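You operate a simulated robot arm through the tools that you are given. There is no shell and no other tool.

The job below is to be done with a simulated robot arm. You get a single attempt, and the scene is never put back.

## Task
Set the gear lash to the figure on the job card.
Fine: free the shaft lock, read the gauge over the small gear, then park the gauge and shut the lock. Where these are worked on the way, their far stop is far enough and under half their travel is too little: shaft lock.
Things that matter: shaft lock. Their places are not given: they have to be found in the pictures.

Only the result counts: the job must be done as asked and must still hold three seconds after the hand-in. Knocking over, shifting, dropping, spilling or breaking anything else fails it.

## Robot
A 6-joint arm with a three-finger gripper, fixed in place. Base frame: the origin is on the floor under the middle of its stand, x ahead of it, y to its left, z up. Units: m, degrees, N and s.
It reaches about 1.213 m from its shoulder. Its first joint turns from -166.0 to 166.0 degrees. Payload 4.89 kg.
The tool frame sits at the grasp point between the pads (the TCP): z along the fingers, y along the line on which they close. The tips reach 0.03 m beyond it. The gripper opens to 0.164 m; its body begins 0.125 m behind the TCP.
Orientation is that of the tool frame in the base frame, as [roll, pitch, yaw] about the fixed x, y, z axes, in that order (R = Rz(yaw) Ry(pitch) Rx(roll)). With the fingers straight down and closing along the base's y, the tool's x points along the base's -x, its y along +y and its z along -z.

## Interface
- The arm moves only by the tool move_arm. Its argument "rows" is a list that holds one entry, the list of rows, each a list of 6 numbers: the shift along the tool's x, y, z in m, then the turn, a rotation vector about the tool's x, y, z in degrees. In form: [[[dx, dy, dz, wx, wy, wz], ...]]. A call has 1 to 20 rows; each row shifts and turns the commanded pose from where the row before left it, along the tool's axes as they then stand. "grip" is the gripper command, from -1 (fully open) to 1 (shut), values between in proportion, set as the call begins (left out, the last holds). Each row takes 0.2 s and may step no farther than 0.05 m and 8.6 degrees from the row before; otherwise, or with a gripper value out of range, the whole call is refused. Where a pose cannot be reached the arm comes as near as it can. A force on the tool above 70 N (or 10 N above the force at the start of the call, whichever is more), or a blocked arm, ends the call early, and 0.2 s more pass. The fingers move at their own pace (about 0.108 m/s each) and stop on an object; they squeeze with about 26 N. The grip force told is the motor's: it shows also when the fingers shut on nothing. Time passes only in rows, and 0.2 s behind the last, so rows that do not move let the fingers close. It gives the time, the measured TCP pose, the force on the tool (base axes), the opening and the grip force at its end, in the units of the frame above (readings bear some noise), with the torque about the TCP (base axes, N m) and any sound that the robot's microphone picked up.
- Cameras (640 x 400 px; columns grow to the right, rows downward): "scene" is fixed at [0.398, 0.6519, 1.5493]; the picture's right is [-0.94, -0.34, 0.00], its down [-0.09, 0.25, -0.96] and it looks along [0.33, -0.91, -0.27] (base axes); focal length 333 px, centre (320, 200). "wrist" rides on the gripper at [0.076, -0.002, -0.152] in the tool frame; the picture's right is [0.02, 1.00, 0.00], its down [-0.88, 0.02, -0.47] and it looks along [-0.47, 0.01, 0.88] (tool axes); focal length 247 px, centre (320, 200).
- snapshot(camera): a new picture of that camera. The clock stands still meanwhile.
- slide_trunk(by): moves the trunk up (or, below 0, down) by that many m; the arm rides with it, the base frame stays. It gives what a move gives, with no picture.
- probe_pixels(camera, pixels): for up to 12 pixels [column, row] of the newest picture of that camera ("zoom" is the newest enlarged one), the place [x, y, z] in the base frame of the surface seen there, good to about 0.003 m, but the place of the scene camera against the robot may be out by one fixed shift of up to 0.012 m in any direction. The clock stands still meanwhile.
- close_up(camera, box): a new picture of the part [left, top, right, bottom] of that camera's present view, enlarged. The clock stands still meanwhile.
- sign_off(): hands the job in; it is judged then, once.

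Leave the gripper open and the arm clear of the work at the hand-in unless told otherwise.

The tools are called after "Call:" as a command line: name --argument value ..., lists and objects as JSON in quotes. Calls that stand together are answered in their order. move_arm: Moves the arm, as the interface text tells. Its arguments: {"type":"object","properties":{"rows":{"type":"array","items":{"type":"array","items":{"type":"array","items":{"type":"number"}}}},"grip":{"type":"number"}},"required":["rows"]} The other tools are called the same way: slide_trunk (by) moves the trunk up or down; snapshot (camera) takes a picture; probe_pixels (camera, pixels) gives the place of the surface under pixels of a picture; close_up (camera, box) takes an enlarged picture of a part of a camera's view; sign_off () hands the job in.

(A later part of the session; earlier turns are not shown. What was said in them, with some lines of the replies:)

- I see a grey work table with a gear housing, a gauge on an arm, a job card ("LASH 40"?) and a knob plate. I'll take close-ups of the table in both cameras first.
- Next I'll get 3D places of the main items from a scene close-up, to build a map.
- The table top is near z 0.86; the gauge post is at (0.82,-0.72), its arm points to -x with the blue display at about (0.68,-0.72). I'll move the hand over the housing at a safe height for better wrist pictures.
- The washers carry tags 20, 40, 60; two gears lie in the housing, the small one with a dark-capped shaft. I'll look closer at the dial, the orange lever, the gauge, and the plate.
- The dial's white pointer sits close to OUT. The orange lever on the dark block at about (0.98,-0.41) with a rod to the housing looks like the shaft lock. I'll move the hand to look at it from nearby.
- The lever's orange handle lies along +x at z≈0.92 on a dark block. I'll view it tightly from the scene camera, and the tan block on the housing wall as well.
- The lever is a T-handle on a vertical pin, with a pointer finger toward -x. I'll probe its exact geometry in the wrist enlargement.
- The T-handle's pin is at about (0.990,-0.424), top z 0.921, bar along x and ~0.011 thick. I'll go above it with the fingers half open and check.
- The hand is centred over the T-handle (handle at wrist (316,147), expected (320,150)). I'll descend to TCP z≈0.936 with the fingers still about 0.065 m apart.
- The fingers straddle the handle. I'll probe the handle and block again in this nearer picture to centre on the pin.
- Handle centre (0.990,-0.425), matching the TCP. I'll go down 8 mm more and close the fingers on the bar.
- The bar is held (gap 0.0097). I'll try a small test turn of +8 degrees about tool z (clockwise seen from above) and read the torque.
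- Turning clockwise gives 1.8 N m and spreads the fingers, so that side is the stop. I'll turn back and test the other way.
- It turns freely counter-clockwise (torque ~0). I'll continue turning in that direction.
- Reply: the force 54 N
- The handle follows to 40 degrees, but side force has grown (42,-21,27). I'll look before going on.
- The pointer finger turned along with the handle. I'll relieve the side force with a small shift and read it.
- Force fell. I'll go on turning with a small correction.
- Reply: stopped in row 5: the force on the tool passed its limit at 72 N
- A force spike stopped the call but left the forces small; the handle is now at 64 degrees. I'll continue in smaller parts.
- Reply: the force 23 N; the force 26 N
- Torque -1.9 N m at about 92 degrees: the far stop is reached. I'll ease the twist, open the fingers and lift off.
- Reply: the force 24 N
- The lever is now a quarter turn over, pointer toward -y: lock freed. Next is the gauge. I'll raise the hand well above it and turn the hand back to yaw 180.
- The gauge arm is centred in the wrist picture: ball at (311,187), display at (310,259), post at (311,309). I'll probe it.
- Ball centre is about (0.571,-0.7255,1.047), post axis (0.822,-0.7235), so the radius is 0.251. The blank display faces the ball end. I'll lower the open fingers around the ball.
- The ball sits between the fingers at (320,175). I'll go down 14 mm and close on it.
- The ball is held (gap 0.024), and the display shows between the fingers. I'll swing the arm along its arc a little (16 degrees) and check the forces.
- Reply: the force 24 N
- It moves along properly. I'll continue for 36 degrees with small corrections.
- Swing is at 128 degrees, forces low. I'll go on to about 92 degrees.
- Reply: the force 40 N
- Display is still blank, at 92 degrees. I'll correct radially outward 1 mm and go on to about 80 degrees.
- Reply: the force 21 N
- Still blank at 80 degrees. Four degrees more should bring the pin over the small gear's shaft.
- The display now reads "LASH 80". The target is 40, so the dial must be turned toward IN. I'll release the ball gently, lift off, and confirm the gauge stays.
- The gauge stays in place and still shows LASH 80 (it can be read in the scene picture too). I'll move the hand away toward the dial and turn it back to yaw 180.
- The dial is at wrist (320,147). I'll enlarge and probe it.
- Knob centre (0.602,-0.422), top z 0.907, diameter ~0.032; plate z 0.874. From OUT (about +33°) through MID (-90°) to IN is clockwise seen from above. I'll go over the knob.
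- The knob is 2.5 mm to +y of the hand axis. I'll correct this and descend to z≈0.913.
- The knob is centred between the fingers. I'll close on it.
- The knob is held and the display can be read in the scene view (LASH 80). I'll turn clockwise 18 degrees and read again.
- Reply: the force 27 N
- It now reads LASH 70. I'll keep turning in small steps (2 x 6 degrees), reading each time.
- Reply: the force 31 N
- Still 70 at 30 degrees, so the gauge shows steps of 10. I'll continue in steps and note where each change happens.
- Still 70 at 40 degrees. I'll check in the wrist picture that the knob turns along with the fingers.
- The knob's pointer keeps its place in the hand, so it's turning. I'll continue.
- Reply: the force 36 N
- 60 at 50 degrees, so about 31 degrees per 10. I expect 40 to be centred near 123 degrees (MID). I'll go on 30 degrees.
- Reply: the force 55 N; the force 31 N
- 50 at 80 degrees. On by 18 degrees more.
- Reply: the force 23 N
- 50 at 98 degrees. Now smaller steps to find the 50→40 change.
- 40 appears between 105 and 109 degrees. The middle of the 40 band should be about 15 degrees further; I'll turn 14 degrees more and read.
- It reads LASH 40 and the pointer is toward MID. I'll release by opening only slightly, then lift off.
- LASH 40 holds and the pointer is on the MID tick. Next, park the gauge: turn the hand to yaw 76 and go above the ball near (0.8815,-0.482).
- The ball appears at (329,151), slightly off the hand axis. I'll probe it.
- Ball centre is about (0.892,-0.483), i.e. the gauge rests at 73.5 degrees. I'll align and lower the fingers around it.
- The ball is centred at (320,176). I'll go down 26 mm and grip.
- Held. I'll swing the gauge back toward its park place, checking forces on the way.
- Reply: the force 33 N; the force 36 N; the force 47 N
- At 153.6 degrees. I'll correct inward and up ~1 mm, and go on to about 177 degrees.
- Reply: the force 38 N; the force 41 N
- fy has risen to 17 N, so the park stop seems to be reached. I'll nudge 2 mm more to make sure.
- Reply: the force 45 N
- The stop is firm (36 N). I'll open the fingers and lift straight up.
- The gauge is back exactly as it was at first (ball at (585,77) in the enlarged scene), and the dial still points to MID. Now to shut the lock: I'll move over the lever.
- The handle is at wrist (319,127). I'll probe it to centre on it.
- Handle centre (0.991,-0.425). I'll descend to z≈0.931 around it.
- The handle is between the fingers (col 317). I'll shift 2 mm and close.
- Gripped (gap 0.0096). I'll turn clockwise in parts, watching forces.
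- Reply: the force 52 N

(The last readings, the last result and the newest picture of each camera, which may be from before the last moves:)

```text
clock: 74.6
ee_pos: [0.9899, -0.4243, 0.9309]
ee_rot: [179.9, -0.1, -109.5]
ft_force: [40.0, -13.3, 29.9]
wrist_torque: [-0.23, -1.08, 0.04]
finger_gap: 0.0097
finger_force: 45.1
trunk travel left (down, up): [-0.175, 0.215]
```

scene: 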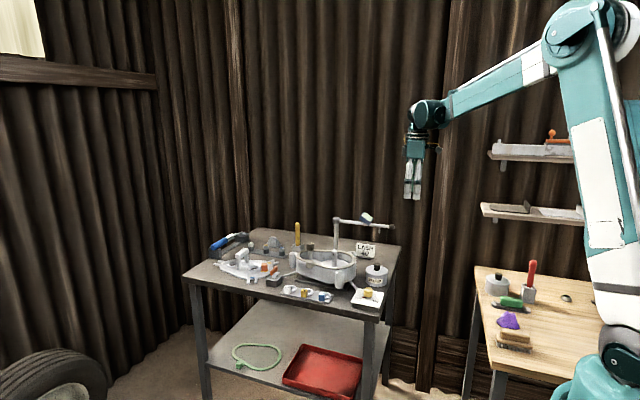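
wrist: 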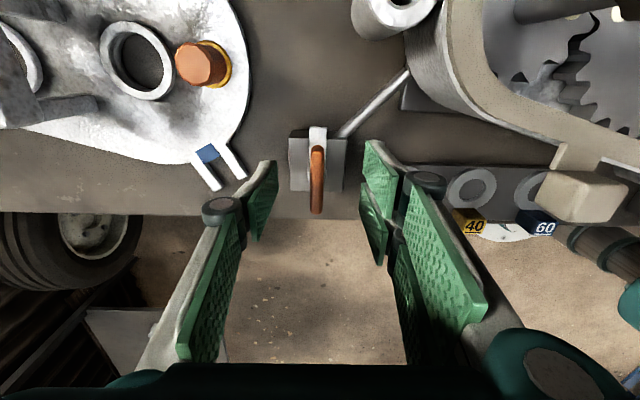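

Call:
move_arm --rows '[[[-0.0001, -0.0015, -0.001, 0, 0, 0], [0, 0, 0, 0, 0, 5], [0, 0, 0, 0, 0, 5], [0, 0, 0, 0, 0, 5], [0, 0, 0, 0, 0, 0]]]'

```text
clock: 75.8
ee_pos: [0.9904, -0.4256, 0.9315]
ee_rot: [179.7, -0.1, -124.4]
ft_force: [-11.4, -5.9, -4.5]
wrist_torque: [0.24, 0.1, -0.02]
finger_gap: 0.0098
finger_force: 44.9
trunk travel left (down, up): [-0.175, 0.215]
```

Call:
move_arm --rows '[[[0, 0, 0, 0, 0, 5], [0, 0, 0, 0, 0, 5], [0, 0, 0, 0, 0, 5], [0, 0, 0, 0, 0, 5], [0, 0, 0, 0, 0, 0]]]'

```text
clock: 77.0
ee_pos: [0.9912, -0.4257, 0.9304]
ee_rot: [179.8, -0.1, -144.6]
ft_force: [-33.4, -6.5, -21.9]
wrist_torque: [0.07, 0.49, -0.03]
finger_gap: 0.01
finger_force: 45.2
trunk travel left (down, up): [-0.175, 0.215]
```

Call:
move_arm --rows '[[[0.0011, 0.0005, 0.0008, 0, 0, 0], [0, 0, 0, 0, 0, 5], [0, 0, 0, 0, 0, 5], [0, 0, 0, 0, 0, 5], [0, 0, 0, 0, 0, 0]]]'

```text
clock: 78.2
ee_pos: [0.9908, -0.425, 0.93]
ee_rot: [179.9, -0.1, -159.5]
ft_force: [-6.2, -17.7, -6.5]
wrist_torque: [-0.21, -0.34, 0.03]
finger_gap: 0.0097
finger_force: 44.7
trunk travel left (down, up): [-0.175, 0.215]
```

Call:
move_arm --rows '[[[0, -0.0005, 0, 0, 0, 5], [0, 0, 0, 0, 0, 5], [0, 0, 0, 0, 0, 5], [0, 0, 0, 0, 0, 0]]]'

```text
clock: 79.2
ee_pos: [0.9906, -0.4246, 0.9316]
ee_rot: [179.9, -0.1, -174.5]
ft_force: [0.2, -12.3, 10.1]
wrist_torque: [-0.45, 1.14, 0.01]
finger_gap: 0.0099
finger_force: 45.2
trunk travel left (down, up): [-0.175, 0.215]
```

Nearly home (5.5 degrees left), no torque yet. I'll turn on to the stop.

Call:
move_arm --rows '[[[0, 0, 0, 0, 0, 3], [0, 0, 0, 0, 0, 3], [0, 0, 0, 0, 0, 3], [0, 0, 0, 0, 0, 0]]]'

```text
clock: 80.2
ee_pos: [0.9902, -0.4248, 0.931]
ee_rot: [180.0, 0.0, 176.6]
ft_force: [18.0, -9.7, 16.6]
wrist_torque: [-0.22, -1.28, 1.77]
finger_gap: 0.0111
finger_force: 45.4
trunk travel left (down, up): [-0.175, 0.215]
```

Torque 1.77 N m: the lock is at its shut stop. I'll ease the twist, open the fingers slightly, and lift off.

Call:
move_arm --rows '[[[0, 0, 0, 0, 0, -2.5], [0, 0, 0, 0, 0, 0]]]'

Call:
move_arm --rows '[[[0, 0, 0, 0, 0, 0], [0, 0, 0, 0, 0, 0], [0, 0, -0.02, 0, 0, 0], [0, 0, -0.04, 0, 0, 0], [0, 0, -0.04, 0, 0, 0], [0, 0, -0.04, 0, 0, 0], [0, 0, -0.04, 0, 0, 0], [0, 0, -0.04, 0, 0, 0], [0, 0, -0.04, 0, 0, 0], [0, 0, 0, 0, 0, 0]]]' --grip 0.2

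Call:
snapshot --camera "wrist"

Call:
close_up --camera "scene" --box '[190, 200, 410, 338]'

Call:
close_up --camera "scene" --box '[258, 260, 294, 290]'

```text
clock: 80.8
ee_pos: [0.9909, -0.4248, 0.9323]
ee_rot: [180.0, -0.1, 179.2]
ft_force: [26.1, -10.5, 18.8]
wrist_torque: [-0.32, -0.84, 1.07]
finger_gap: 0.0099
finger_force: 45.0
trunk travel left (down, up): [-0.175, 0.215]
```

```text
clock: 83.0
ee_pos: [0.9954, -0.4248, 1.192]
ee_rot: [180.0, -0.2, 179.0]
ft_force: [-0.4, 0.2, 0.9]
wrist_torque: [-0.04, -0.04, 0.05]
finger_gap: 0.0655
finger_force: 0.1
trunk travel left (down, up): [-0.175, 0.215]
```

```text
taken
```

wrist: 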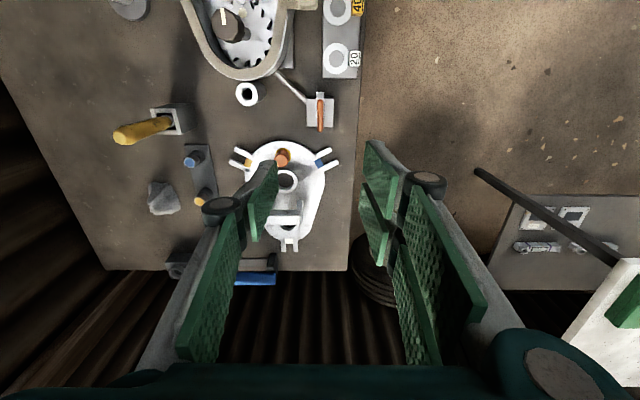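

```text
2.90 times, centred on (300, 269) of scene
```

zoom: 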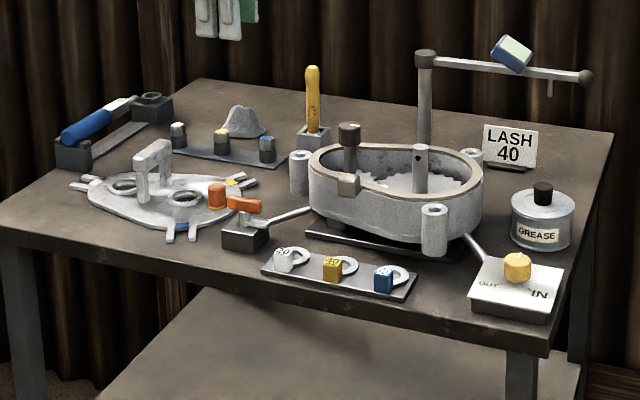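

```text
13.33 times, centred on (276, 275) of scene
```

zoom: 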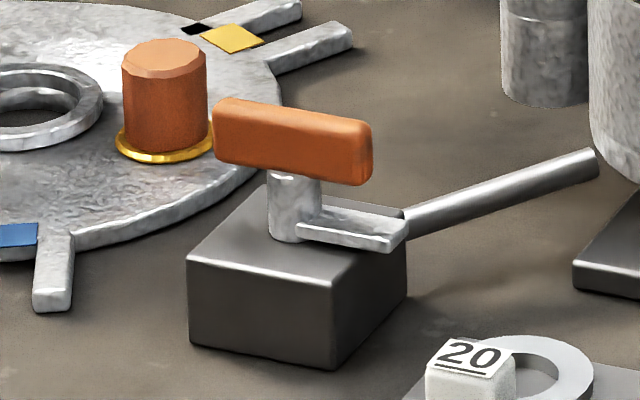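

The lock lever is back exactly in its shut place. I'll raise the hand, withdraw it toward the starting pose, open the fingers, and check the dial once more.

Call:
move_arm --rows '[[[0, 0, -0.04, 0, 0, 0], [0, 0, -0.04, 0, 0, 0], [0.048, -0.005, 0, 0, 0, 0], [0.048, -0.005, 0, 0, 0, 0], [0.048, -0.005, 0, 0, 0, 0], [0.048, -0.005, 0, 0, 0, 0], [0.048, -0.005, 0, 0, 0, 0], [0.048, -0.005, 0, 0, 0, 0], [0.048, -0.005, 0, 0, 0, 0], [0.048, -0.005, 0, 0, 0, 0], [0.048, -0.005, 0, 0, 0, 0], [0.048, -0.005, 0, 0, 0, 0], [0.048, -0.005, 0, 0, 0, 0], [0, 0, 0, 0, 0, 0]]]' --grip -1

Call:
snapshot --camera "wrist"

Call:
close_up --camera "wrist" --box '[270, 130, 390, 210]'

Call:
snapshot --camera "scene"

```text
clock: 86.0
ee_pos: [0.4671, -0.4689, 1.2704]
ee_rot: [179.9, -0.2, 179.1]
ft_force: [-0.9, 0.2, 0.8]
wrist_torque: [-0.09, -0.11, 0.01]
finger_gap: 0.164
finger_force: 0.0
trunk travel left (down, up): [-0.175, 0.215]
```

```text
taken
```

wrist: 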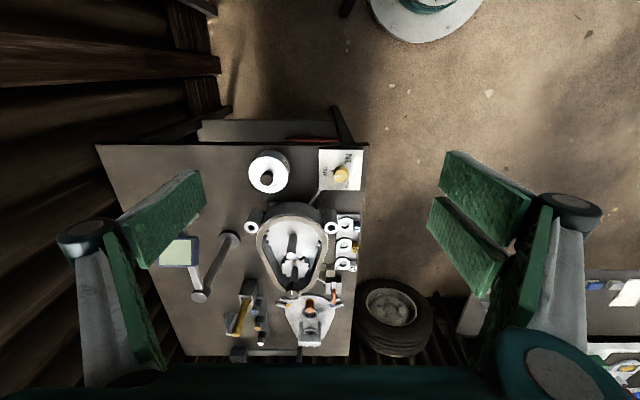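

```text
5.00 times, centred on (330, 170) of wrist
```

zoom: 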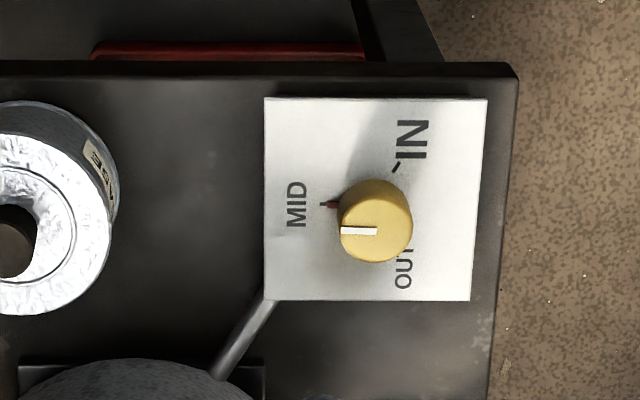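

```text
taken
```

scene: 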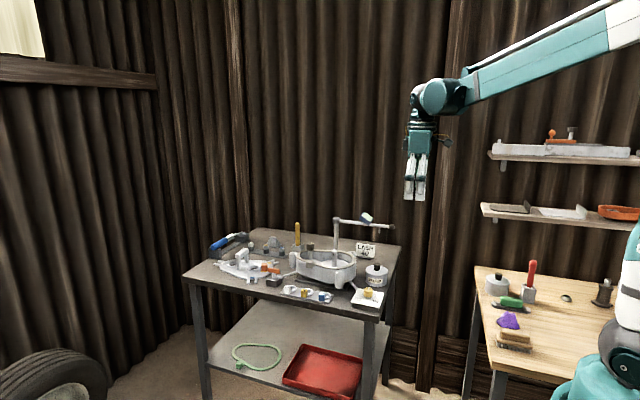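

The dial's red pointer is on the MID tick, where the gauge read LASH 40. The gauge is parked, the lock lever is shut, and nothing else has moved. The arm is clear with the fingers fully open, so I'm handing in.

Call:
sign_off

```text
The job is handed in.
```

The gear lash is set to 40, the figure on the job card, and the job is handed in.

- **Shaft lock:** I turned the orange lever about 90 degrees to its far stop to free it. At the end I turned it back until it hit the shut stop.
- **Gauge:** over the small gear it first read 80. It only shows steps of 10, so I turned the dial from OUT toward IN to where I judged the middle of the 40 band to be. I saw the change from 50 to 40 but did not turn on to find the far edge of the band. The pointer sits on the MID tick.
- **Parked:** the gauge is back against its park stop, in the same place as at the start. I did not read the lash again after shutting the lock; the last reading, before parking the gauge, was 40.

In the last pictures nothing else on the table had moved. The arm is clear of the work with the gripper fully open.
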